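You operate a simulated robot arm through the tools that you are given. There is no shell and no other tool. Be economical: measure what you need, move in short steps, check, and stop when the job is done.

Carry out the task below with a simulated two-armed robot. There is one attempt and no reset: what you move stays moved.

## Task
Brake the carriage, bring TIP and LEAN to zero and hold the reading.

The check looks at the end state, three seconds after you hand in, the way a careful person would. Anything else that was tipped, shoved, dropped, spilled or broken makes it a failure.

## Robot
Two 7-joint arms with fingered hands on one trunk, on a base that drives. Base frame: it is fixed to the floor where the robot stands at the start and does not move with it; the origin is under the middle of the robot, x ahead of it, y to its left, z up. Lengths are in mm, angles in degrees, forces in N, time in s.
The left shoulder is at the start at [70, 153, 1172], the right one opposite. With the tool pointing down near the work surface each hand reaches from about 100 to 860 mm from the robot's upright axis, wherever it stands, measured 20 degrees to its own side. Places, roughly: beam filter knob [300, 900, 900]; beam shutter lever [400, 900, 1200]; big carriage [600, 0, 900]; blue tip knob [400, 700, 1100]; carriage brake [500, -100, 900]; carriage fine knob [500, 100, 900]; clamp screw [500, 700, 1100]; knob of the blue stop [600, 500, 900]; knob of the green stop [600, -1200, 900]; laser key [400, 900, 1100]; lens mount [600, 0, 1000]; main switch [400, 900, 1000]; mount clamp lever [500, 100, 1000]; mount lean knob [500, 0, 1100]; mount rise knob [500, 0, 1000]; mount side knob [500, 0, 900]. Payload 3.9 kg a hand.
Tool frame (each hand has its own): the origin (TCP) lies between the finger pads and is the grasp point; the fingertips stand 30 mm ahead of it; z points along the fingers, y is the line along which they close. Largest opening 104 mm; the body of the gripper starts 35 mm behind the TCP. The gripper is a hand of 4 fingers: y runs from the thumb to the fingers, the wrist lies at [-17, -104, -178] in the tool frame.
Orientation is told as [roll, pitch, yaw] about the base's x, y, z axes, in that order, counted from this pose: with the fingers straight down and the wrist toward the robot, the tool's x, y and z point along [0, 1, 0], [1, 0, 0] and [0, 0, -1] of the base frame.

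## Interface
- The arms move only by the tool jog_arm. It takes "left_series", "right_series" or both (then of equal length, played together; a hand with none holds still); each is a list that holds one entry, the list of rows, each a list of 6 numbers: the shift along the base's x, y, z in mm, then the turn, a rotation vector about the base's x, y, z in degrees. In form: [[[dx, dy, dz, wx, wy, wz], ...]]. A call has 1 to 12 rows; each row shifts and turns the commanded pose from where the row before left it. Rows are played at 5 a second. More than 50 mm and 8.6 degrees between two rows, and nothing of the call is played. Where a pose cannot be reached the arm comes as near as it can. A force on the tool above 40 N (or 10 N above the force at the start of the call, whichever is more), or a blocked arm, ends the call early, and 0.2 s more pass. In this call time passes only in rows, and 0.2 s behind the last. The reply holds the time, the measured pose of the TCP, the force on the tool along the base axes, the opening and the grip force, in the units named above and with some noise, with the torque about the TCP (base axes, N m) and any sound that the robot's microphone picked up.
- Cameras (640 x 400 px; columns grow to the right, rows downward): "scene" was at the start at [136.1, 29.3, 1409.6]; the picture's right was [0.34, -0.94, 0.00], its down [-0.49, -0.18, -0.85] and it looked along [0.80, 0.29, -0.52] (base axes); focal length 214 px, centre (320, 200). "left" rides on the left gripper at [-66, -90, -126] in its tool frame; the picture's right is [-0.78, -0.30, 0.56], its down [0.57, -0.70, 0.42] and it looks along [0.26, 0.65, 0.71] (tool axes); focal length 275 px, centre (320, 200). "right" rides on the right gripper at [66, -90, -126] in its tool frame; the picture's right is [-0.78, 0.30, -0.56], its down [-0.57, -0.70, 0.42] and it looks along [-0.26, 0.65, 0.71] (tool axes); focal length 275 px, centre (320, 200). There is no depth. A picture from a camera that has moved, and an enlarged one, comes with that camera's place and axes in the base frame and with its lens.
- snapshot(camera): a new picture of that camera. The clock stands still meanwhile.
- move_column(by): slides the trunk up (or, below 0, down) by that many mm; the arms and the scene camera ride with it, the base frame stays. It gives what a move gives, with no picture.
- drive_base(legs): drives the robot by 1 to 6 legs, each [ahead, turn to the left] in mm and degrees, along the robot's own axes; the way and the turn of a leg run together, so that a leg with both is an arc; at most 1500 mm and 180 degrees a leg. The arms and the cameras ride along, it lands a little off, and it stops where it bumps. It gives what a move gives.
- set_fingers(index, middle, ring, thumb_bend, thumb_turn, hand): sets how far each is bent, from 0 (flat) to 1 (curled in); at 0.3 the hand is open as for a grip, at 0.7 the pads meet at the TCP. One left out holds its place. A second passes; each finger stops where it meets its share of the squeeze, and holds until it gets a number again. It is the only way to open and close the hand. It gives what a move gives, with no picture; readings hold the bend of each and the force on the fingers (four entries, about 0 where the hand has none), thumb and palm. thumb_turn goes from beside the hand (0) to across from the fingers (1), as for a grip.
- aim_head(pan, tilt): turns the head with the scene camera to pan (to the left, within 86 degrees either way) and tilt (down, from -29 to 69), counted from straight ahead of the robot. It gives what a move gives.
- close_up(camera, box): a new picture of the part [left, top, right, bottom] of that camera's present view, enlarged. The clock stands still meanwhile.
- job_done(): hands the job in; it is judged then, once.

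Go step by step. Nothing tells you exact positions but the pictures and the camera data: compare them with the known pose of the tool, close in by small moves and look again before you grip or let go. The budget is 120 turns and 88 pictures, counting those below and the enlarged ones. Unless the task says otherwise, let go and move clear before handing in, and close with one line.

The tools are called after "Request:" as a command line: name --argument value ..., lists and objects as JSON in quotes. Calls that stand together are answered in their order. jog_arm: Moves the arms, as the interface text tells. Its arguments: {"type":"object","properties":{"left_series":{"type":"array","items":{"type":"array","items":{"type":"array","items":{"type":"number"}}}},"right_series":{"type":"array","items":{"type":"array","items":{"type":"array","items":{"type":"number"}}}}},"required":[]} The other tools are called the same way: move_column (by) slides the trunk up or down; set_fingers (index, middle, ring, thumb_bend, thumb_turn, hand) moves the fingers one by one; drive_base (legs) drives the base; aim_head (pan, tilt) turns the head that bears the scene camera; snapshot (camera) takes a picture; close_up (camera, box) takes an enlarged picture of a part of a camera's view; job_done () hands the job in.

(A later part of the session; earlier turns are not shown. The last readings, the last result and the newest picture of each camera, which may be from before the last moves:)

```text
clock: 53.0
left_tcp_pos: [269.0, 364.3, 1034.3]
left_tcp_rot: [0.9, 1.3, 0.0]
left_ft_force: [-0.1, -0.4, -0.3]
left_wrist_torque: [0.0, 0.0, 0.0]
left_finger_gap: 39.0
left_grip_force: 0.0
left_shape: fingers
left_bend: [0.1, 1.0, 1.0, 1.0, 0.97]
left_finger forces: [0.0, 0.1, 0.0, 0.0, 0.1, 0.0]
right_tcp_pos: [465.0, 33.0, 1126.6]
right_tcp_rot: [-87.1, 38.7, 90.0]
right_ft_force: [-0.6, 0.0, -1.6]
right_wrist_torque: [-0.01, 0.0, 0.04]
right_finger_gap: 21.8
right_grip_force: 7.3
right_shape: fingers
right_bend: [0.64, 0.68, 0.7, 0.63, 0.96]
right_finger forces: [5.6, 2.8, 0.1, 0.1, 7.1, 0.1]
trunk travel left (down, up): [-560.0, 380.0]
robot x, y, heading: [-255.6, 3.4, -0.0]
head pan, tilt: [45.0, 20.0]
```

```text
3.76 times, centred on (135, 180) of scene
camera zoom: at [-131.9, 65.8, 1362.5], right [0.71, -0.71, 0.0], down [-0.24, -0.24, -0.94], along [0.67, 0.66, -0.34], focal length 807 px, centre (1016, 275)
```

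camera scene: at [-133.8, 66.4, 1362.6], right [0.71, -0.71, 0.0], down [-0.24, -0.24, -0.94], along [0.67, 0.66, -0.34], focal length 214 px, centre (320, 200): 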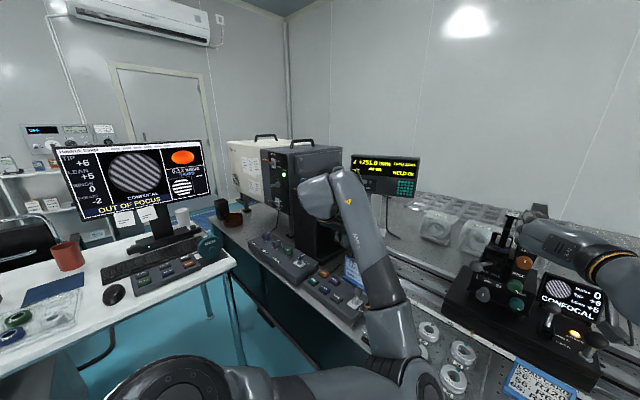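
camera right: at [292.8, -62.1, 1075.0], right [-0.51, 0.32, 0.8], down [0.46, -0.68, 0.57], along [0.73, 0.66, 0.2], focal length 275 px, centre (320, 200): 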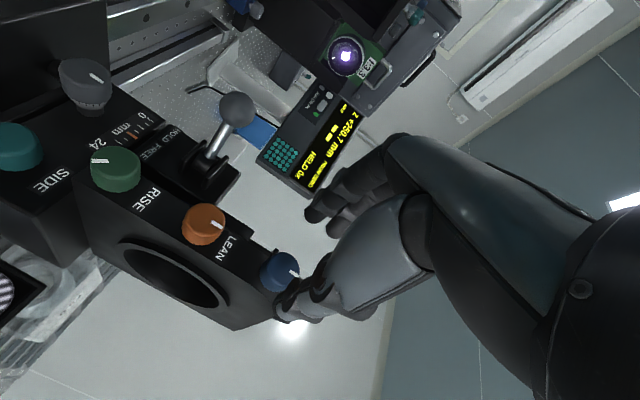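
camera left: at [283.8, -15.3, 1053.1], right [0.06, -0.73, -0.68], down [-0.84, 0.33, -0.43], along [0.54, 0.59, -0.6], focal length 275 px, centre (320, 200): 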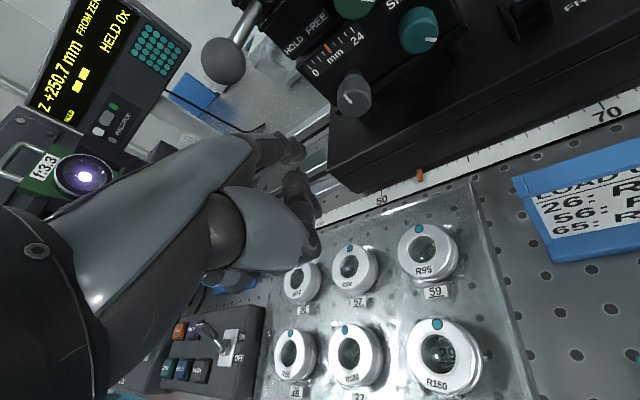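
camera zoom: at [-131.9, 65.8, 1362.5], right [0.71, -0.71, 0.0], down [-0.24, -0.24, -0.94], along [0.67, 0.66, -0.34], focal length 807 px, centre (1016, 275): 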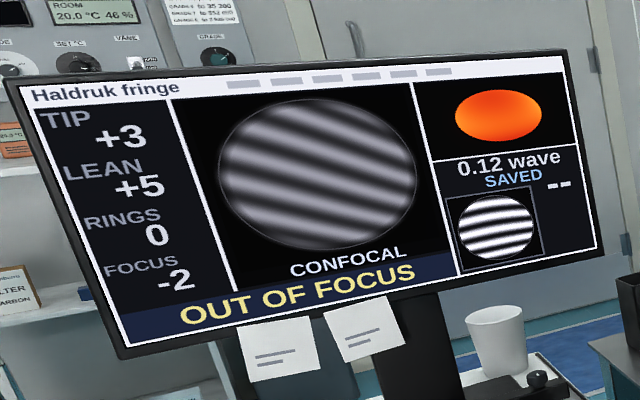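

About 35° per unit. Two more ratchets before looking.

Request:
set_fingers --hand "right" --index 0.5 --middle 0.5 --ring 0.5 --thumb_bend 0.5

Request:
jog_arm --right_series '[[[0, -1, 0, 7, 0, 0], [0, -1, 0, 7, 0, 0], [0, 0, 0, 7, 0, 0], [0, 0, 0, 7, 0, 0], [0, 0, 0, 8, 0, 0]]]'

Request:
set_fingers --hand "right" --index 0.7 --middle 0.7 --ring 0.7 --thumb_bend 0.7

Request:
jog_arm --right_series '[[[0, 0, 0, -7, 0, 0], [0, 0, 0, -7, 0, 0], [0, 0, 0, -7, 0, 0], [0, 0, 0, -7, 0, 0], [0, 0, 0, -8, 0, 0]]]'

Request:
set_fingers --hand "right" --index 0.5 --middle 0.5 --ring 0.5 --thumb_bend 0.5

Request:
jog_arm --right_series '[[[0, 0, 0, 7, 0, 0], [0, 0, 0, 7, 0, 0], [0, 0, 0, 7, 0, 0], [0, 0, 0, 7, 0, 0], [0, 0, 0, 8, 0, 0]]]'

Request:
set_fingers --hand "right" --index 0.7 --middle 0.7 --ring 0.7 --thumb_bend 0.7

Request:
jog_arm --right_series '[[[0, 0, 0, -7, 0, 0], [0, 0, 0, -7, 0, 0], [0, 0, 0, -7, 0, 0], [0, 0, 0, -7, 0, 0]]]'

Request:
close_up --camera "scene" --box '[50, 130, 220, 230]'

```text
clock: 54.0
left_tcp_pos: [269.3, 362.8, 1035.2]
left_tcp_rot: [1.1, 1.2, 0.0]
left_ft_force: [0.3, 0.8, 0.0]
left_wrist_torque: [-0.01, -0.03, 0.03]
left_finger_gap: 38.6
left_grip_force: 0.1
left_shape: fingers
left_bend: [0.1, 1.0, 1.0, 1.0, 0.97]
left_finger forces: [0.0, 0.1, 0.0, 0.0, 0.1, 0.1]
right_tcp_pos: [465.9, 32.7, 1127.5]
right_tcp_rot: [-87.3, 38.5, 90.0]
right_ft_force: [0.1, 0.5, -0.2]
right_wrist_torque: [0.02, 0.01, 0.0]
right_finger_gap: 53.3
right_grip_force: 0.1
right_shape: fingers
right_bend: [0.5, 0.5, 0.5, 0.5, 0.97]
right_finger forces: [0.0, 0.0, 0.1, 0.0, 0.1, 0.1]
trunk travel left (down, up): [-560.0, 380.0]
robot x, y, heading: [-245.0, 1.0, 0.1]
head pan, tilt: [45.0, 20.0]
```

```text
clock: 55.2
left_tcp_pos: [271.3, 361.3, 1034.8]
left_tcp_rot: [1.1, 1.3, -0.1]
left_ft_force: [0.5, 0.0, 0.7]
left_wrist_torque: [0.03, 0.03, -0.01]
left_finger_gap: 38.9
left_grip_force: 0.1
left_shape: fingers
left_bend: [0.1, 1.0, 1.0, 1.0, 0.97]
left_finger forces: [0.0, 0.0, 0.0, 0.0, 0.1, 0.0]
right_tcp_pos: [467.4, 27.6, 1127.6]
right_tcp_rot: [-87.3, 2.4, 90.0]
right_ft_force: [0.3, 0.3, -0.6]
right_wrist_torque: [-0.02, -0.01, -0.02]
right_finger_gap: 53.4
right_grip_force: 0.1
right_shape: fingers
right_bend: [0.5, 0.5, 0.5, 0.5, 0.97]
right_finger forces: [0.0, 0.1, 0.0, 0.0, 0.0, 0.1]
trunk travel left (down, up): [-560.0, 380.0]
robot x, y, heading: [-251.3, 0.5, -0.1]
head pan, tilt: [45.0, 20.0]
```

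```text
clock: 56.2
left_tcp_pos: [268.4, 361.1, 1034.0]
left_tcp_rot: [1.0, 1.2, 0.0]
left_ft_force: [0.7, -0.5, -0.7]
left_wrist_torque: [-0.01, -0.01, -0.02]
left_finger_gap: 39.1
left_grip_force: 0.1
left_shape: fingers
left_bend: [0.1, 1.0, 1.0, 1.0, 0.97]
left_finger forces: [0.0, 0.0, 0.0, 0.0, 0.0, 0.0]
right_tcp_pos: [466.5, 29.2, 1128.0]
right_tcp_rot: [-87.3, 2.6, 90.0]
right_ft_force: [1.2, 0.3, 1.6]
right_wrist_torque: [-0.01, -0.07, -0.01]
right_finger_gap: 22.2
right_grip_force: 8.0
right_shape: fingers
right_bend: [0.63, 0.67, 0.7, 0.63, 0.97]
right_finger forces: [4.9, 3.7, 0.0, 0.0, 7.4, 0.0]
trunk travel left (down, up): [-560.0, 380.0]
robot x, y, heading: [-248.3, -1.8, -0.3]
head pan, tilt: [45.0, 20.0]
```

```text
clock: 57.4
left_tcp_pos: [268.8, 364.1, 1033.8]
left_tcp_rot: [0.8, 1.2, 0.1]
left_ft_force: [-0.6, 0.4, 0.7]
left_wrist_torque: [-0.01, 0.0, -0.01]
left_finger_gap: 38.8
left_grip_force: 0.1
left_shape: fingers
left_bend: [0.1, 1.0, 1.0, 1.0, 0.97]
left_finger forces: [0.0, 0.0, 0.0, 0.0, 0.0, 0.0]
right_tcp_pos: [465.8, 31.0, 1127.6]
right_tcp_rot: [-87.2, 38.7, 90.1]
right_ft_force: [1.4, 1.8, -0.6]
right_wrist_torque: [0.02, 0.0, 0.04]
right_finger_gap: 22.0
right_grip_force: 8.2
right_shape: fingers
right_bend: [0.63, 0.67, 0.7, 0.63, 0.96]
right_finger forces: [5.4, 4.3, 0.0, 0.0, 6.6, 0.1]
trunk travel left (down, up): [-560.0, 380.0]
robot x, y, heading: [-251.2, 1.6, -0.0]
head pan, tilt: [45.0, 20.0]
```

```text
clock: 58.4
left_tcp_pos: [269.5, 362.5, 1035.3]
left_tcp_rot: [0.9, 1.2, 0.0]
left_ft_force: [-0.4, -1.1, 0.4]
left_wrist_torque: [0.0, 0.0, 0.0]
left_finger_gap: 39.0
left_grip_force: 0.0
left_shape: fingers
left_bend: [0.1, 1.0, 1.0, 1.0, 0.97]
left_finger forces: [0.0, 0.0, 0.1, 0.1, 0.1, 0.0]
right_tcp_pos: [463.6, 31.1, 1128.5]
right_tcp_rot: [-87.4, 38.5, 90.0]
right_ft_force: [0.6, -0.9, 0.2]
right_wrist_torque: [0.01, -0.02, -0.03]
right_finger_gap: 53.1
right_grip_force: 0.0
right_shape: fingers
right_bend: [0.5, 0.5, 0.5, 0.5, 0.97]
right_finger forces: [0.1, 0.1, 0.0, 0.1, 0.1, 0.0]
trunk travel left (down, up): [-560.0, 380.0]
robot x, y, heading: [-246.9, 0.0, -0.1]
head pan, tilt: [45.0, 20.0]
```

```text
clock: 59.6
left_tcp_pos: [270.9, 359.9, 1034.2]
left_tcp_rot: [1.2, 1.3, 0.0]
left_ft_force: [0.5, 0.4, 0.4]
left_wrist_torque: [0.05, -0.01, 0.04]
left_finger_gap: 39.0
left_grip_force: 0.0
left_shape: fingers
left_bend: [0.1, 1.0, 1.0, 1.0, 0.97]
left_finger forces: [0.1, 0.0, 0.1, 0.1, 0.0, 0.0]
right_tcp_pos: [467.7, 26.8, 1127.4]
right_tcp_rot: [-87.3, 2.5, 89.9]
right_ft_force: [0.2, -0.2, 0.4]
right_wrist_torque: [0.01, 0.04, 0.04]
right_finger_gap: 53.1
right_grip_force: 0.1
right_shape: fingers
right_bend: [0.5, 0.5, 0.5, 0.5, 0.97]
right_finger forces: [0.0, 0.0, 0.0, 0.0, 0.0, 0.0]
trunk travel left (down, up): [-560.0, 380.0]
robot x, y, heading: [-249.1, 0.9, 0.1]
head pan, tilt: [45.0, 20.0]
```

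```text
clock: 60.6
left_tcp_pos: [269.9, 361.8, 1035.4]
left_tcp_rot: [1.0, 1.2, 0.0]
left_ft_force: [-0.1, 0.6, -0.4]
left_wrist_torque: [0.0, 0.01, -0.01]
left_finger_gap: 38.9
left_grip_force: 0.0
left_shape: fingers
left_bend: [0.1, 1.0, 1.0, 1.0, 0.97]
left_finger forces: [0.0, 0.0, 0.0, 0.1, 0.1, 0.0]
right_tcp_pos: [466.0, 29.9, 1128.3]
right_tcp_rot: [-87.2, 2.5, 90.0]
right_ft_force: [2.1, -0.3, 1.9]
right_wrist_torque: [0.01, -0.07, 0.03]
right_finger_gap: 22.2
right_grip_force: 7.6
right_shape: fingers
right_bend: [0.63, 0.67, 0.7, 0.63, 0.97]
right_finger forces: [4.8, 3.6, 0.0, 0.0, 7.7, 0.0]
trunk travel left (down, up): [-560.0, 380.0]
robot x, y, heading: [-252.1, -2.5, -0.0]
head pan, tilt: [45.0, 20.0]
```

```text
clock: 61.6
left_tcp_pos: [269.8, 364.3, 1034.1]
left_tcp_rot: [0.9, 1.2, -0.1]
left_ft_force: [-0.5, 0.1, -0.4]
left_wrist_torque: [-0.02, 0.01, -0.02]
left_finger_gap: 38.9
left_grip_force: 0.1
left_shape: fingers
left_bend: [0.1, 1.0, 1.0, 1.0, 0.97]
left_finger forces: [0.1, 0.0, 0.1, 0.0, 0.0, 0.1]
right_tcp_pos: [465.0, 32.1, 1127.7]
right_tcp_rot: [-87.3, 30.7, 90.0]
right_ft_force: [1.4, 1.5, 0.0]
right_wrist_torque: [0.0, -0.02, 0.04]
right_finger_gap: 21.6
right_grip_force: 8.3
right_shape: fingers
right_bend: [0.64, 0.68, 0.7, 0.63, 0.96]
right_finger forces: [5.3, 3.7, 0.0, 0.0, 6.9, 0.0]
trunk travel left (down, up): [-560.0, 380.0]
robot x, y, heading: [-248.2, 1.8, -0.0]
head pan, tilt: [45.0, 20.0]
```

```text
3.76 times, centred on (135, 180) of scene
camera zoom: at [-131.8, 66.1, 1362.5], right [0.71, -0.71, 0.0], down [-0.24, -0.24, -0.94], along [0.67, 0.66, -0.34], focal length 807 px, centre (1016, 275)
```

zoom: 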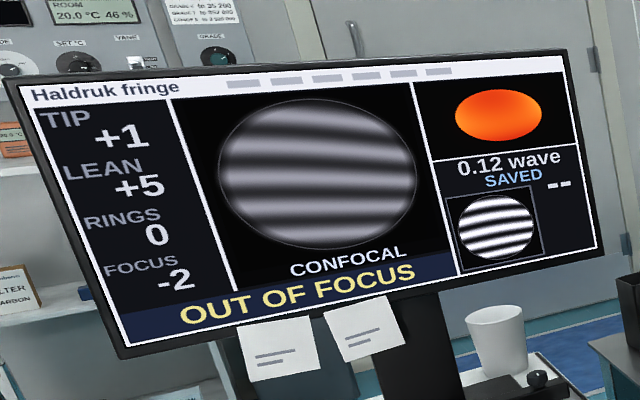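

Request:
jog_arm --right_series '[[[0, 0, 0, -8, 0, 0]]]'

Request:
set_fingers --hand "right" --index 0.5 --middle 0.5 --ring 0.5 --thumb_bend 0.5

Request:
jog_arm --right_series '[[[0, 0, 0, 7, 0, 0], [0, 0, 0, 7, 0, 0], [0, 0, 0, 7, 0, 0], [0, 0, 0, 7, 0, 0], [0, 0, 0, 8, 0, 0]]]'

Request:
set_fingers --hand "right" --index 0.7 --middle 0.7 --ring 0.7 --thumb_bend 0.7

Request:
jog_arm --right_series '[[[0, 0, 0, -7, 0, 0], [0, 0, 0, -7, 0, 0], [0, 0, 0, -7, 0, 0]]]'

Request:
close_up --camera "scene" --box '[50, 130, 220, 230]'

```text
clock: 62.0
left_tcp_pos: [267.9, 363.6, 1033.1]
left_tcp_rot: [0.8, 1.2, 0.0]
left_ft_force: [0.5, 0.6, -0.1]
left_wrist_torque: [-0.05, 0.02, 0.05]
left_finger_gap: 38.9
left_grip_force: 0.1
left_shape: fingers
left_bend: [0.1, 1.0, 1.0, 1.0, 0.97]
left_finger forces: [0.0, 0.1, 0.1, 0.0, 0.1, 0.0]
right_tcp_pos: [465.3, 31.3, 1127.1]
right_tcp_rot: [-87.3, 38.9, 90.0]
right_ft_force: [1.3, 0.8, 0.6]
right_wrist_torque: [-0.01, -0.01, 0.02]
right_finger_gap: 21.8
right_grip_force: 8.3
right_shape: fingers
right_bend: [0.64, 0.68, 0.7, 0.63, 0.96]
right_finger forces: [5.2, 3.5, 0.0, 0.1, 7.6, 0.0]
trunk travel left (down, up): [-560.0, 380.0]
robot x, y, heading: [-250.8, -0.7, 0.0]
head pan, tilt: [45.0, 20.0]
```

```text
clock: 63.0
left_tcp_pos: [267.7, 361.3, 1035.2]
left_tcp_rot: [1.1, 1.3, 0.0]
left_ft_force: [0.9, 0.9, 0.1]
left_wrist_torque: [0.02, 0.02, 0.02]
left_finger_gap: 39.0
left_grip_force: 0.1
left_shape: fingers
left_bend: [0.1, 1.0, 1.0, 1.0, 0.97]
left_finger forces: [0.0, 0.1, 0.0, 0.0, 0.0, 0.0]
right_tcp_pos: [465.4, 30.3, 1127.9]
right_tcp_rot: [-87.3, 38.6, 90.0]
right_ft_force: [0.3, 0.0, -0.1]
right_wrist_torque: [0.0, 0.04, 0.03]
right_finger_gap: 52.9
right_grip_force: 0.0
right_shape: fingers
right_bend: [0.5, 0.5, 0.5, 0.5, 0.97]
right_finger forces: [0.1, 0.1, 0.0, 0.0, 0.1, 0.0]
trunk travel left (down, up): [-560.0, 380.0]
robot x, y, heading: [-251.2, 2.0, -0.1]
head pan, tilt: [45.0, 20.0]
```

```text
clock: 64.2
left_tcp_pos: [271.1, 359.5, 1034.8]
left_tcp_rot: [1.2, 1.3, 0.1]
left_ft_force: [0.1, -0.3, 0.0]
left_wrist_torque: [0.02, -0.03, -0.02]
left_finger_gap: 38.9
left_grip_force: 0.2
left_shape: fingers
left_bend: [0.1, 1.0, 1.0, 1.0, 0.97]
left_finger forces: [0.1, 0.1, 0.0, 0.1, 0.1, 0.0]
right_tcp_pos: [466.5, 26.7, 1127.6]
right_tcp_rot: [-87.3, 2.4, 89.9]
right_ft_force: [0.1, -0.4, 0.9]
right_wrist_torque: [0.0, 0.01, 0.0]
right_finger_gap: 53.3
right_grip_force: 0.1
right_shape: fingers
right_bend: [0.5, 0.5, 0.5, 0.5, 0.97]
right_finger forces: [0.0, 0.0, 0.0, 0.0, 0.0, 0.1]
trunk travel left (down, up): [-560.0, 380.0]
robot x, y, heading: [-250.3, 2.7, -0.1]
head pan, tilt: [45.0, 20.0]
```

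```text
clock: 65.2
left_tcp_pos: [269.3, 363.3, 1035.5]
left_tcp_rot: [1.1, 1.2, 0.0]
left_ft_force: [-0.2, 0.1, -0.3]
left_wrist_torque: [-0.01, -0.01, 0.04]
left_finger_gap: 38.9
left_grip_force: 0.1
left_shape: fingers
left_bend: [0.1, 1.0, 1.0, 1.0, 0.97]
left_finger forces: [0.1, 0.1, 0.0, 0.0, 0.0, 0.0]
right_tcp_pos: [464.3, 30.5, 1127.1]
right_tcp_rot: [-87.3, 2.5, 90.0]
right_ft_force: [2.2, 1.2, 1.3]
right_wrist_torque: [-0.02, -0.07, 0.05]
right_finger_gap: 22.2
right_grip_force: 7.7
right_shape: fingers
right_bend: [0.63, 0.67, 0.7, 0.63, 0.97]
right_finger forces: [4.9, 3.7, 0.0, 0.1, 7.2, 0.1]
trunk travel left (down, up): [-560.0, 380.0]
robot x, y, heading: [-250.9, 2.1, -0.1]
head pan, tilt: [45.0, 20.0]
```

```text
clock: 66.0
left_tcp_pos: [270.6, 363.7, 1035.0]
left_tcp_rot: [0.8, 1.2, 0.0]
left_ft_force: [-0.6, 0.0, 0.1]
left_wrist_torque: [-0.01, -0.04, 0.01]
left_finger_gap: 39.3
left_grip_force: 0.1
left_shape: fingers
left_bend: [0.1, 1.0, 1.0, 1.0, 0.97]
left_finger forces: [0.1, 0.0, 0.1, 0.0, 0.1, 0.0]
right_tcp_pos: [464.5, 32.5, 1126.8]
right_tcp_rot: [-87.3, 23.7, 90.0]
right_ft_force: [0.9, 1.5, -0.1]
right_wrist_torque: [0.0, -0.03, 0.03]
right_finger_gap: 22.2
right_grip_force: 7.8
right_shape: fingers
right_bend: [0.63, 0.67, 0.7, 0.63, 0.96]
right_finger forces: [5.0, 3.9, 0.1, 0.0, 6.9, 0.0]
trunk travel left (down, up): [-560.0, 380.0]
robot x, y, heading: [-249.0, 1.4, -0.2]
head pan, tilt: [45.0, 20.0]
```

```text
3.76 times, centred on (135, 180) of scene
camera zoom: at [-132.0, 66.2, 1362.5], right [0.71, -0.71, 0.0], down [-0.24, -0.24, -0.94], along [0.67, 0.66, -0.34], focal length 807 px, centre (1016, 275)
```

zoom: 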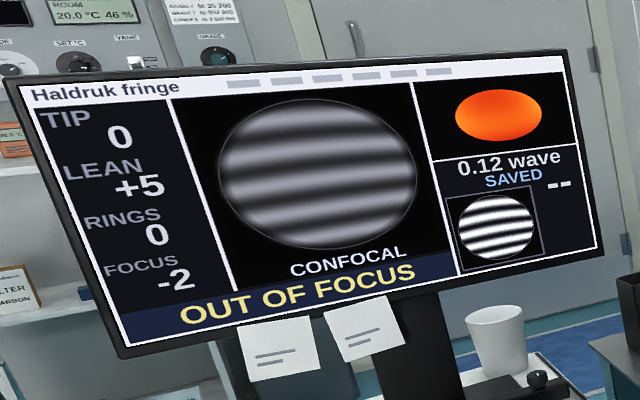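

TIP reads 0; a further 5° centres it. Then release and back away, and go down to LEAN.

Request:
jog_arm --right_series '[[[0, 0, 0, -5, 0, 0]]]'

Request:
set_fingers --hand "right" --index 0.5 --middle 0.5 --ring 0.5 --thumb_bend 0.5

Request:
jog_arm --right_series '[[[-12, 0, 0, 0, 0, 0], [-15, 0, 0, 0, 0, 0], [-15, 0, 0, 7, 0, 0], [0, -1, 0, 7, 0, 0], [0, 0, 0, 7, 0, 0], [0, 0, 0, 5, 0, 0]]]'

Request:
close_up --camera "scene" --box '[50, 130, 220, 230]'

Request:
move_column --by -69

Request:
snapshot --camera "right"

```text
clock: 66.4
left_tcp_pos: [268.7, 363.3, 1033.8]
left_tcp_rot: [0.9, 1.2, 0.1]
left_ft_force: [0.6, -0.5, 0.7]
left_wrist_torque: [0.03, -0.03, -0.01]
left_finger_gap: 38.8
left_grip_force: 0.0
left_shape: fingers
left_bend: [0.1, 1.0, 1.0, 1.0, 0.97]
left_finger forces: [0.0, 0.0, 0.0, 0.1, 0.0, 0.1]
right_tcp_pos: [465.7, 30.2, 1127.5]
right_tcp_rot: [-87.2, 28.7, 89.9]
right_ft_force: [1.5, 0.1, -0.2]
right_wrist_torque: [0.02, -0.04, 0.04]
right_finger_gap: 21.7
right_grip_force: 8.8
right_shape: fingers
right_bend: [0.63, 0.67, 0.7, 0.63, 0.96]
right_finger forces: [5.1, 4.2, 0.0, 0.1, 7.4, 0.0]
trunk travel left (down, up): [-560.0, 380.0]
robot x, y, heading: [-251.4, -0.5, 0.0]
head pan, tilt: [45.0, 20.0]
```

```text
clock: 67.4
left_tcp_pos: [268.7, 361.2, 1035.5]
left_tcp_rot: [1.0, 1.2, 0.0]
left_ft_force: [0.4, 0.5, -0.2]
left_wrist_torque: [-0.04, 0.0, 0.03]
left_finger_gap: 38.8
left_grip_force: 0.1
left_shape: fingers
left_bend: [0.1, 1.0, 1.0, 1.0, 0.97]
left_finger forces: [0.0, 0.0, 0.0, 0.1, 0.1, 0.0]
right_tcp_pos: [464.5, 30.2, 1128.6]
right_tcp_rot: [-87.4, 28.6, 90.0]
right_ft_force: [-0.1, -0.1, 0.8]
right_wrist_torque: [0.02, -0.01, 0.01]
right_finger_gap: 53.1
right_grip_force: 0.1
right_shape: fingers
right_bend: [0.5, 0.5, 0.5, 0.5, 0.97]
right_finger forces: [0.0, 0.1, 0.0, 0.0, 0.0, 0.0]
trunk travel left (down, up): [-560.0, 380.0]
robot x, y, heading: [-246.2, 0.2, 0.0]
head pan, tilt: [45.0, 20.0]
```

```text
clock: 68.8
left_tcp_pos: [270.1, 359.3, 1034.6]
left_tcp_rot: [1.0, 1.2, 0.1]
left_ft_force: [-0.8, -0.7, 0.6]
left_wrist_torque: [0.05, -0.01, 0.01]
left_finger_gap: 38.7
left_grip_force: 0.0
left_shape: fingers
left_bend: [0.1, 1.0, 1.0, 1.0, 0.97]
left_finger forces: [0.0, 0.0, 0.0, 0.0, 0.0, 0.0]
right_tcp_pos: [424.1, 27.0, 1128.1]
right_tcp_rot: [-87.3, 2.3, 89.9]
right_ft_force: [1.1, -0.3, 0.8]
right_wrist_torque: [0.0, -0.03, 0.02]
right_finger_gap: 53.2
right_grip_force: 0.1
right_shape: fingers
right_bend: [0.5, 0.5, 0.5, 0.5, 0.97]
right_finger forces: [0.0, 0.0, 0.0, 0.0, 0.0, 0.1]
trunk travel left (down, up): [-560.0, 380.0]
robot x, y, heading: [-248.6, -0.7, -0.2]
head pan, tilt: [45.0, 20.0]
```

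```text
3.76 times, centred on (135, 180) of scene
camera zoom: at [-130.9, 62.4, 1362.7], right [0.71, -0.71, 0.0], down [-0.24, -0.24, -0.94], along [0.67, 0.66, -0.34], focal length 807 px, centre (1016, 275)
```

zoom: 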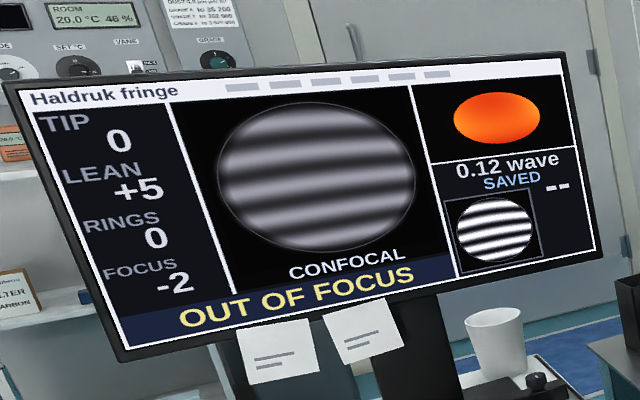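

```text
clock: 69.9
left_tcp_pos: [268.7, 361.4, 966.9]
left_tcp_rot: [0.9, 1.1, 0.0]
left_ft_force: [-0.3, 0.1, 0.8]
left_wrist_torque: [0.01, 0.01, -0.02]
left_finger_gap: 39.1
left_grip_force: 0.1
left_shape: fingers
left_bend: [0.1, 1.0, 1.0, 1.0, 0.97]
left_finger forces: [0.0, 0.1, 0.1, 0.0, 0.1, 0.0]
right_tcp_pos: [421.5, 29.0, 1058.9]
right_tcp_rot: [-87.3, 2.4, 90.0]
right_ft_force: [0.3, 0.2, 0.6]
right_wrist_torque: [0.0, -0.03, -0.04]
right_finger_gap: 53.0
right_grip_force: 0.0
right_shape: fingers
right_bend: [0.5, 0.5, 0.5, 0.5, 0.97]
right_finger forces: [0.0, 0.0, 0.0, 0.1, 0.1, 0.0]
trunk travel left (down, up): [-491.0, 449.0]
robot x, y, heading: [-249.1, -3.0, -0.3]
head pan, tilt: [45.0, 20.0]
```

```text
33 pictures are left
camera right: at [294.9, -61.8, 1003.1], right [-0.52, 0.33, 0.79], down [0.45, -0.68, 0.58], along [0.73, 0.66, 0.2], focal length 275 px, centre (320, 200)
```

right: 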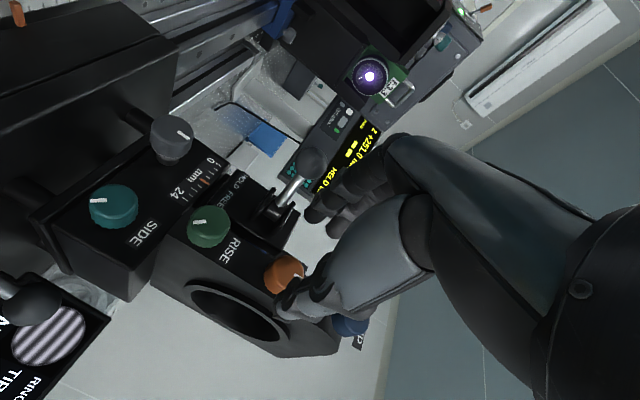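

TIP stays 0 after release. For LEAN the clamp lever is close on the left-below side where my fingers would sweep, so I test whether the hand can roll the other way (fingers upward) if it sits higher relative to the shoulder.

Request:
jog_arm --right_series '[[[-5, 0, 25, 0, 0, 0], [-5, 0, 25, 0, 0, 0], [0, 0, 25, 0, 0, 0], [0, 0, 0, 8, 0, 0], [0, 0, 0, 8, 0, 0], [0, 0, 0, 8, 0, 0], [0, 0, 0, 8, 0, 0], [0, 0, 0, 8, 0, 0]]]'

```text
clock: 71.7
left_tcp_pos: [269.0, 361.2, 966.2]
left_tcp_rot: [1.1, 1.2, 0.1]
left_ft_force: [0.0, -0.4, -0.8]
left_wrist_torque: [0.0, 0.03, -0.01]
left_finger_gap: 38.7
left_grip_force: 0.1
left_shape: fingers
left_bend: [0.1, 1.0, 1.0, 1.0, 0.97]
left_finger forces: [0.0, 0.0, 0.0, 0.1, 0.0, 0.0]
right_tcp_pos: [431.0, -57.5, 1171.4]
right_tcp_rot: [-86.5, -37.5, 89.8]
right_ft_force: [0.1, 0.5, 0.4]
right_wrist_torque: [0.01, 0.01, 0.0]
right_finger_gap: 53.5
right_grip_force: 0.1
right_shape: fingers
right_bend: [0.5, 0.5, 0.5, 0.5, 0.97]
right_finger forces: [0.1, 0.0, 0.0, 0.0, 0.1, 0.0]
right hand out of reach, approached as far as the arm can: row 6, 7, 8
trunk travel left (down, up): [-491.0, 449.0]
robot x, y, heading: [-250.1, 0.7, 0.1]
head pan, tilt: [45.0, 20.0]
```

Higher relative to the shoulder the hand rolls further, which keeps fingers above the clamp lever. That needs the trunk lower, so I first lift the left arm and check clearances.

Request:
jog_arm --left_series '[[[0, 0, 40, 0, 0, 0], [0, 0, 45, 0, 0, 0], [0, 0, 45, 0, 0, 0], [0, 0, 45, 0, 0, 0], [0, 0, 45, 0, 0, 0]]]'

Request:
aim_head --pan 25 --tilt 45

Request:
snapshot --camera "scene"

Request:
aim_head --pan -35 --tilt 35

Request:
snapshot --camera "scene"

```text
clock: 72.9
left_tcp_pos: [268.3, 361.6, 1186.7]
left_tcp_rot: [1.0, 1.1, 0.0]
left_ft_force: [-0.4, 0.0, 0.5]
left_wrist_torque: [0.02, -0.03, -0.01]
left_finger_gap: 39.0
left_grip_force: 0.1
left_shape: fingers
left_bend: [0.1, 1.0, 1.0, 1.0, 0.97]
left_finger forces: [0.1, 0.1, 0.0, 0.0, 0.0, 0.0]
right_tcp_pos: [430.7, -55.3, 1171.6]
right_tcp_rot: [-86.6, -37.3, 89.9]
right_ft_force: [0.2, -0.2, 0.0]
right_wrist_torque: [-0.01, -0.02, 0.03]
right_finger_gap: 53.0
right_grip_force: 0.1
right_shape: fingers
right_bend: [0.5, 0.5, 0.5, 0.5, 0.97]
right_finger forces: [0.1, 0.1, 0.1, 0.0, 0.0, 0.1]
trunk travel left (down, up): [-491.0, 449.0]
robot x, y, heading: [-248.3, 0.9, 0.1]
head pan, tilt: [45.0, 20.0]
```

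```text
clock: 73.8
left_tcp_pos: [270.8, 362.3, 1186.2]
left_tcp_rot: [1.0, 1.2, 0.0]
left_ft_force: [0.1, 1.4, -0.1]
left_wrist_torque: [-0.04, 0.0, 0.03]
left_finger_gap: 38.9
left_grip_force: 0.0
left_shape: fingers
left_bend: [0.1, 1.0, 1.0, 1.0, 0.97]
left_finger forces: [0.1, 0.0, 0.0, 0.0, 0.1, 0.0]
right_tcp_pos: [430.8, -55.5, 1170.8]
right_tcp_rot: [-86.5, -37.3, 89.8]
right_ft_force: [-0.2, 0.0, -0.9]
right_wrist_torque: [-0.02, 0.0, 0.01]
right_finger_gap: 53.3
right_grip_force: 0.0
right_shape: fingers
right_bend: [0.5, 0.5, 0.5, 0.5, 0.97]
right_finger forces: [0.0, 0.0, 0.1, 0.1, 0.0, 0.0]
trunk travel left (down, up): [-491.0, 449.0]
robot x, y, heading: [-248.1, 1.5, -0.3]
head pan, tilt: [25.0, 45.0]
```

```text
32 pictures are left
camera scene: at [-124.3, 32.8, 1255.1], right [0.42, -0.91, 0.0], down [-0.64, -0.3, -0.71], along [0.64, 0.3, -0.71], focal length 214 px, centre (320, 200)
```

scene: 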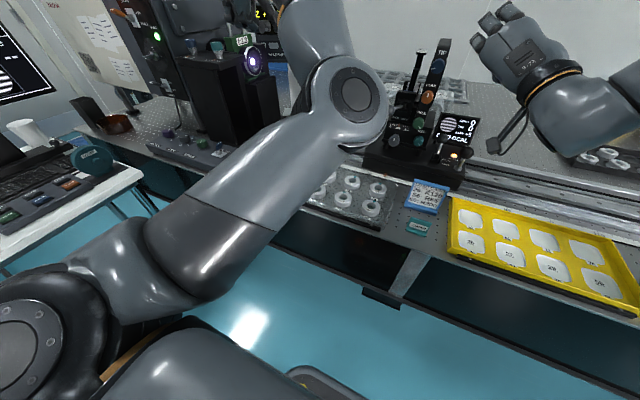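

```text
clock: 75.1
left_tcp_pos: [270.2, 361.7, 1188.0]
left_tcp_rot: [1.0, 1.2, 0.0]
left_ft_force: [-0.1, -0.5, 0.3]
left_wrist_torque: [-0.01, 0.0, -0.02]
left_finger_gap: 39.0
left_grip_force: 0.1
left_shape: fingers
left_bend: [0.1, 1.0, 1.0, 1.0, 0.97]
left_finger forces: [0.0, 0.1, 0.0, 0.0, 0.0, 0.1]
right_tcp_pos: [430.5, -54.9, 1171.7]
right_tcp_rot: [-86.5, -37.3, 89.9]
right_ft_force: [0.8, -0.2, -0.5]
right_wrist_torque: [0.03, 0.0, -0.01]
right_finger_gap: 53.2
right_grip_force: 0.0
right_shape: fingers
right_bend: [0.5, 0.5, 0.5, 0.5, 0.97]
right_finger forces: [0.0, 0.0, 0.1, 0.0, 0.0, 0.0]
trunk travel left (down, up): [-491.0, 449.0]
robot x, y, heading: [-248.7, -0.7, -0.2]
head pan, tilt: [-35.0, 35.0]
```

```text
31 pictures are left
camera scene: at [-125.9, -52.1, 1269.8], right [-0.57, -0.82, 0.0], down [-0.47, 0.33, -0.82], along [0.67, -0.47, -0.57], focal length 214 px, centre (320, 200)
```

scene: 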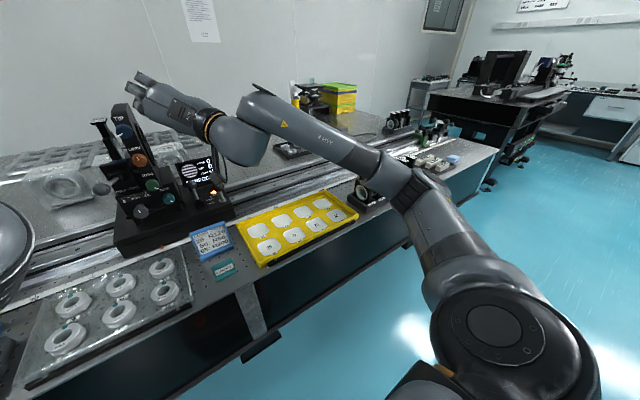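

I'll back the base 100 mm more (elbow clear of the table edge), lower the trunk 80, and bring the right hand in front of LEAN keeping the fingers rolled upward.

Request:
drive_base --legs '[[-100, 0]]'

Request:
move_column --by -80

Request:
set_fingers --hand "right" --ring 1.0

Request:
jog_arm --right_series '[[[25, 15, 0, 0, 0, 0], [25, 20, -5, 0, 0, 0], [20, 20, -8, 0, 0, 0], [10, 20, -8, 0, 0, 0], [10, 10, -6, 0, 0, 0]]]'

```text
clock: 76.2
left_tcp_pos: [168.2, 362.1, 1186.8]
left_tcp_rot: [1.0, 1.1, 0.1]
left_ft_force: [-0.1, -0.3, -0.4]
left_wrist_torque: [-0.02, -0.02, -0.02]
left_finger_gap: 39.1
left_grip_force: 0.2
left_shape: fingers
left_bend: [0.1, 1.0, 1.0, 1.0, 0.97]
left_finger forces: [0.0, 0.0, 0.0, 0.0, 0.0, 0.0]
right_tcp_pos: [330.4, -54.2, 1172.3]
right_tcp_rot: [-86.6, -37.3, 90.1]
right_ft_force: [-1.4, 0.2, -0.1]
right_wrist_torque: [-0.01, 0.04, -0.04]
right_finger_gap: 53.0
right_grip_force: 0.0
right_shape: fingers
right_bend: [0.5, 0.5, 0.5, 0.5, 0.97]
right_finger forces: [0.0, 0.2, 0.1, 0.0, 0.0, 0.1]
trunk travel left (down, up): [-491.0, 449.0]
robot x, y, heading: [-348.9, 0.8, -0.0]
head pan, tilt: [-35.0, 35.0]
```

```text
clock: 77.4
left_tcp_pos: [169.6, 361.5, 1107.2]
left_tcp_rot: [1.0, 1.3, 0.2]
left_ft_force: [-0.5, 0.5, 0.6]
left_wrist_torque: [0.01, -0.01, 0.02]
left_finger_gap: 38.8
left_grip_force: 0.1
left_shape: fingers
left_bend: [0.1, 1.0, 1.0, 1.0, 0.97]
left_finger forces: [0.0, 0.1, 0.0, 0.0, 0.0, 0.0]
right_tcp_pos: [330.4, -54.9, 1091.6]
right_tcp_rot: [-86.6, -37.4, 90.0]
right_ft_force: [-0.5, -0.2, 0.6]
right_wrist_torque: [0.0, 0.01, 0.01]
right_finger_gap: 53.1
right_grip_force: 0.0
right_shape: fingers
right_bend: [0.5, 0.5, 0.5, 0.5, 0.97]
right_finger forces: [0.0, 0.0, 0.0, 0.1, 0.1, 0.1]
trunk travel left (down, up): [-411.0, 529.0]
robot x, y, heading: [-349.6, -1.5, -0.2]
head pan, tilt: [-35.0, 35.0]
```

```text
clock: 78.4
left_tcp_pos: [168.8, 361.9, 1106.5]
left_tcp_rot: [1.0, 1.2, 0.0]
left_ft_force: [0.0, -0.6, -0.6]
left_wrist_torque: [0.0, 0.05, 0.01]
left_finger_gap: 38.9
left_grip_force: 0.1
left_shape: fingers
left_bend: [0.1, 1.0, 1.0, 1.0, 0.97]
left_finger forces: [0.0, 0.1, 0.0, 0.0, 0.1, 0.0]
right_tcp_pos: [331.3, -53.1, 1091.9]
right_tcp_rot: [-86.4, -37.3, 89.9]
right_ft_force: [-0.3, 0.0, -0.4]
right_wrist_torque: [0.01, 0.03, 0.04]
right_finger_gap: 53.2
right_grip_force: 0.1
right_shape: fingers
right_bend: [0.5, 0.5, 1.0, 0.5, 0.97]
right_finger forces: [0.0, 0.0, 0.0, 0.0, 0.0, 0.1]
trunk travel left (down, up): [-411.0, 529.0]
robot x, y, heading: [-348.9, 1.3, -0.3]
head pan, tilt: [-35.0, 35.0]
```

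```text
clock: 79.6
left_tcp_pos: [169.6, 363.3, 1106.2]
left_tcp_rot: [0.9, 1.2, 0.1]
left_ft_force: [0.0, 0.6, 0.8]
left_wrist_torque: [0.0, 0.02, 0.0]
left_finger_gap: 39.0
left_grip_force: 0.2
left_shape: fingers
left_bend: [0.1, 1.0, 1.0, 1.0, 0.97]
left_finger forces: [0.1, 0.0, 0.0, 0.0, 0.1, 0.0]
right_tcp_pos: [409.2, -14.6, 1107.2]
right_tcp_rot: [-85.6, -37.0, 89.8]
right_ft_force: [-0.6, -0.1, 0.4]
right_wrist_torque: [-0.05, -0.02, -0.02]
right_finger_gap: 53.3
right_grip_force: 0.3
right_shape: fingers
right_bend: [0.5, 0.5, 1.0, 0.5, 0.97]
right_finger forces: [0.0, 0.1, 0.0, 0.0, 0.1, 0.0]
right hand out of reach, approached as far as the arm can: row 1, 2, 3, 4, 5
trunk travel left (down, up): [-411.0, 529.0]
robot x, y, heading: [-348.5, 2.2, 0.1]
head pan, tilt: [-35.0, 35.0]
```

Request:
jog_arm --right_series '[[[0, 8, -8, -8, 0, 0], [0, 10, -10, -8, 0, 0], [5, 12, -12, 0, 0, 0], [5, 14, -13, 0, 0, 0]]]'

```text
clock: 80.6
left_tcp_pos: [169.3, 363.1, 1106.1]
left_tcp_rot: [1.0, 1.2, 0.1]
left_ft_force: [-1.9, 0.2, -0.6]
left_wrist_torque: [-0.01, -0.02, 0.02]
left_finger_gap: 38.9
left_grip_force: 0.1
left_shape: fingers
left_bend: [0.1, 1.0, 1.0, 1.0, 0.97]
left_finger forces: [0.0, 0.1, 0.0, 0.0, 0.0, 0.0]
right_tcp_pos: [416.4, 29.3, 1064.0]
right_tcp_rot: [-86.6, -21.2, 90.1]
right_ft_force: [-0.6, 0.2, -0.8]
right_wrist_torque: [-0.01, 0.0, 0.0]
right_finger_gap: 53.2
right_grip_force: 0.2
right_shape: fingers
right_bend: [0.5, 0.5, 1.0, 0.5, 0.97]
right_finger forces: [0.0, 0.0, 0.0, 0.0, 0.0, 0.1]
trunk travel left (down, up): [-411.0, 529.0]
robot x, y, heading: [-345.9, -1.1, -0.1]
head pan, tilt: [-35.0, 35.0]
```

Reachable with +21° roll. Advance onto LEAN and look.

Request:
jog_arm --right_series '[[[12, 0, -1, 0, 0, 0], [12, 0, -1, 0, 0, 0], [12, 0, 0, 0, 0, 0], [12, 0, 0, 0, 0, 0]]]'

Request:
close_up --camera "right" --box '[180, 100, 420, 320]'

Request:
aim_head --pan 0 --tilt 30

Request:
close_up --camera "scene" --box '[250, 80, 410, 200]'

```text
clock: 81.6
left_tcp_pos: [169.1, 362.6, 1106.0]
left_tcp_rot: [1.0, 1.2, 0.2]
left_ft_force: [0.5, 0.7, -0.3]
left_wrist_torque: [-0.02, -0.01, -0.03]
left_finger_gap: 39.0
left_grip_force: 0.0
left_shape: fingers
left_bend: [0.1, 1.0, 1.0, 1.0, 0.97]
left_finger forces: [0.1, 0.0, 0.0, 0.1, 0.0, 0.1]
right_tcp_pos: [465.4, 31.1, 1063.1]
right_tcp_rot: [-86.5, -21.3, 90.0]
right_ft_force: [0.3, -0.5, 0.4]
right_wrist_torque: [-0.02, -0.01, 0.02]
right_finger_gap: 53.4
right_grip_force: 0.0
right_shape: fingers
right_bend: [0.5, 0.5, 1.0, 0.5, 0.97]
right_finger forces: [0.0, 0.0, 0.1, 0.1, 0.1, 0.0]
trunk travel left (down, up): [-411.0, 529.0]
robot x, y, heading: [-348.5, 2.4, -0.4]
head pan, tilt: [-35.0, 35.0]
```

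```text
1.82 times, centred on (300, 210) of right
camera zoom: at [336.5, -30.4, 976.1], right [-0.51, -0.02, 0.86], down [0.46, -0.85, 0.25], along [0.73, 0.52, 0.44], focal length 500 px, centre (356, 182)
```

zoom: 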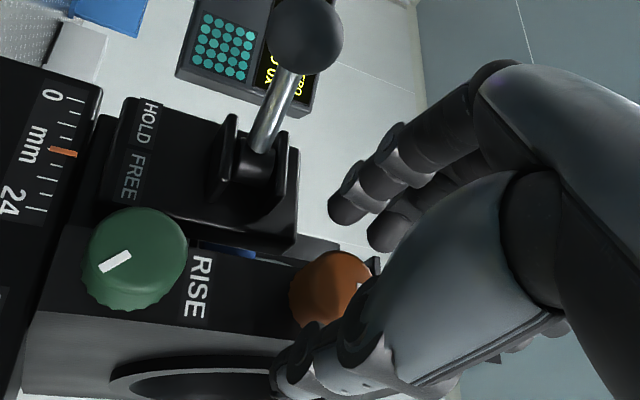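

```text
clock: 82.6
left_tcp_pos: [168.7, 362.5, 1107.5]
left_tcp_rot: [1.0, 1.2, 0.0]
left_ft_force: [0.0, -1.0, 0.0]
left_wrist_torque: [-0.03, -0.01, 0.01]
left_finger_gap: 38.9
left_grip_force: 0.0
left_shape: fingers
left_bend: [0.1, 1.0, 1.0, 1.0, 0.97]
left_finger forces: [0.1, 0.1, 0.0, 0.0, 0.0, 0.1]
right_tcp_pos: [465.5, 29.8, 1064.4]
right_tcp_rot: [-86.6, -21.3, 90.0]
right_ft_force: [0.2, 0.0, 0.2]
right_wrist_torque: [0.04, 0.01, 0.02]
right_finger_gap: 53.3
right_grip_force: 0.0
right_shape: fingers
right_bend: [0.5, 0.5, 1.0, 0.5, 0.97]
right_finger forces: [0.0, 0.1, 0.0, 0.1, 0.0, 0.0]
trunk travel left (down, up): [-411.0, 529.0]
robot x, y, heading: [-348.5, -0.2, -0.3]
head pan, tilt: [0.0, 30.0]
```

```text
3.33 times, centred on (330, 140) of scene
camera zoom: at [-207.4, -2.3, 1197.6], right [0.0, -1.0, 0.0], down [-0.5, 0.0, -0.87], along [0.87, 0.0, -0.5], focal length 715 px, centre (287, 400)
```

zoom: 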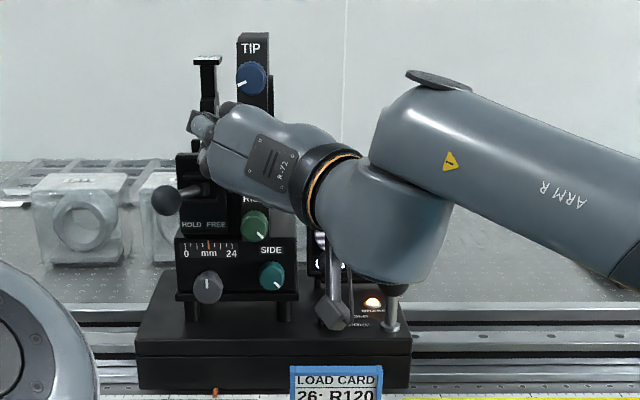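

Fingers clear the clamp rod and straddle LEAN. Grip, turn −24°, read the monitor.

Request:
jog_arm --right_series '[[[1, 0, -3, 0, 0, 0]]]'

Request:
set_fingers --hand "right" --index 0.7 --middle 0.7 --thumb_bend 0.7

Request:
jog_arm --right_series '[[[0, 0, 0, -6, 0, 0], [0, 0, 0, -6, 0, 0], [0, 0, 0, -6, 0, 0], [0, 0, 0, -6, 0, 0]]]'

Request:
aim_head --pan 60 --tilt 15

Request:
snapshot --camera "scene"

```text
clock: 83.0
left_tcp_pos: [169.3, 362.8, 1106.9]
left_tcp_rot: [1.0, 1.2, 0.1]
left_ft_force: [0.2, 0.3, -0.6]
left_wrist_torque: [0.0, 0.01, 0.01]
left_finger_gap: 38.7
left_grip_force: 0.1
left_shape: fingers
left_bend: [0.1, 1.0, 1.0, 1.0, 0.97]
left_finger forces: [0.1, 0.0, 0.0, 0.0, 0.0, 0.0]
right_tcp_pos: [466.7, 30.1, 1059.5]
right_tcp_rot: [-86.5, -21.3, 90.0]
right_ft_force: [0.4, 0.0, -0.7]
right_wrist_torque: [-0.03, -0.01, 0.01]
right_finger_gap: 53.4
right_grip_force: 0.0
right_shape: fingers
right_bend: [0.5, 0.5, 1.0, 0.5, 0.97]
right_finger forces: [0.1, 0.1, 0.0, 0.0, 0.1, 0.1]
trunk travel left (down, up): [-411.0, 529.0]
robot x, y, heading: [-345.6, -1.4, -0.5]
head pan, tilt: [0.0, 30.0]
```

```text
clock: 84.0
left_tcp_pos: [169.0, 362.6, 1106.7]
left_tcp_rot: [1.0, 1.2, 0.1]
left_ft_force: [-0.1, 0.2, 0.0]
left_wrist_torque: [0.01, -0.01, 0.0]
left_finger_gap: 38.9
left_grip_force: 0.0
left_shape: fingers
left_bend: [0.1, 1.0, 1.0, 1.0, 0.97]
left_finger forces: [0.0, 0.0, 0.0, 0.0, 0.0, 0.1]
right_tcp_pos: [466.5, 29.3, 1061.8]
right_tcp_rot: [-86.6, -21.4, 89.9]
right_ft_force: [2.6, 0.1, 2.4]
right_wrist_torque: [0.0, -0.08, 0.01]
right_finger_gap: 20.9
right_grip_force: 7.7
right_shape: fingers
right_bend: [0.64, 0.66, 1.0, 0.63, 0.97]
right_finger forces: [3.7, 4.3, 0.1, 0.1, 7.4, 0.0]
trunk travel left (down, up): [-411.0, 529.0]
robot x, y, heading: [-347.2, 0.1, -0.0]
head pan, tilt: [0.0, 30.0]
```

```text
clock: 85.0
left_tcp_pos: [169.1, 363.0, 1106.9]
left_tcp_rot: [0.8, 1.2, 0.1]
left_ft_force: [-0.6, -0.5, -0.2]
left_wrist_torque: [-0.04, 0.01, 0.04]
left_finger_gap: 38.9
left_grip_force: 0.0
left_shape: fingers
left_bend: [0.1, 1.0, 1.0, 1.0, 0.97]
left_finger forces: [0.1, 0.0, 0.0, 0.0, 0.1, 0.1]
right_tcp_pos: [466.8, 31.3, 1060.3]
right_tcp_rot: [-86.5, 2.8, 90.0]
right_ft_force: [1.6, 1.3, 1.1]
right_wrist_torque: [-0.04, -0.1, 0.02]
right_finger_gap: 20.7
right_grip_force: 7.7
right_shape: fingers
right_bend: [0.64, 0.67, 1.0, 0.63, 0.96]
right_finger forces: [4.0, 4.9, 0.1, 0.1, 6.7, 0.0]
trunk travel left (down, up): [-411.0, 529.0]
robot x, y, heading: [-351.0, 1.3, -0.2]
head pan, tilt: [0.0, 30.0]
```

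```text
clock: 86.3
left_tcp_pos: [168.5, 364.7, 1106.5]
left_tcp_rot: [1.0, 1.1, 0.1]
left_ft_force: [0.7, -0.7, 0.0]
left_wrist_torque: [-0.01, -0.01, 0.0]
left_finger_gap: 39.1
left_grip_force: 0.1
left_shape: fingers
left_bend: [0.1, 1.0, 1.0, 1.0, 0.97]
left_finger forces: [0.0, 0.0, 0.1, 0.0, 0.0, 0.1]
right_tcp_pos: [466.1, 30.4, 1059.1]
right_tcp_rot: [-86.7, 2.7, 90.0]
right_ft_force: [1.5, 2.6, 1.6]
right_wrist_torque: [-0.01, -0.07, 0.06]
right_finger_gap: 20.7
right_grip_force: 8.5
right_shape: fingers
right_bend: [0.64, 0.67, 1.0, 0.63, 0.96]
right_finger forces: [4.6, 5.4, 0.1, 0.0, 6.4, 0.0]
trunk travel left (down, up): [-411.0, 529.0]
robot x, y, heading: [-345.2, 0.9, -0.3]
head pan, tilt: [60.0, 15.0]
```

```text
28 pictures are left
camera scene: at [-250.8, 79.4, 1221.8], right [0.86, -0.5, 0.0], down [-0.13, -0.22, -0.97], along [0.49, 0.83, -0.26], focal length 214 px, centre (320, 200)
```

scene: 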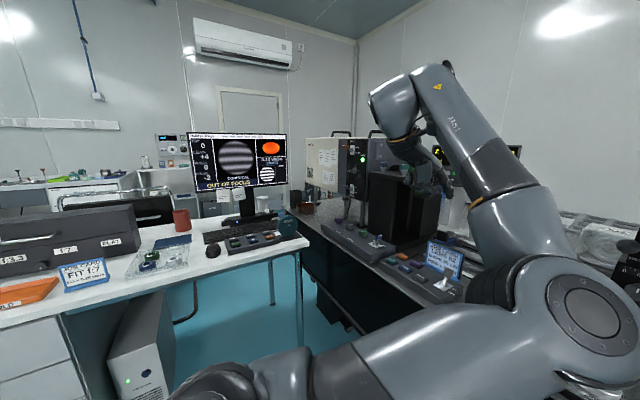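

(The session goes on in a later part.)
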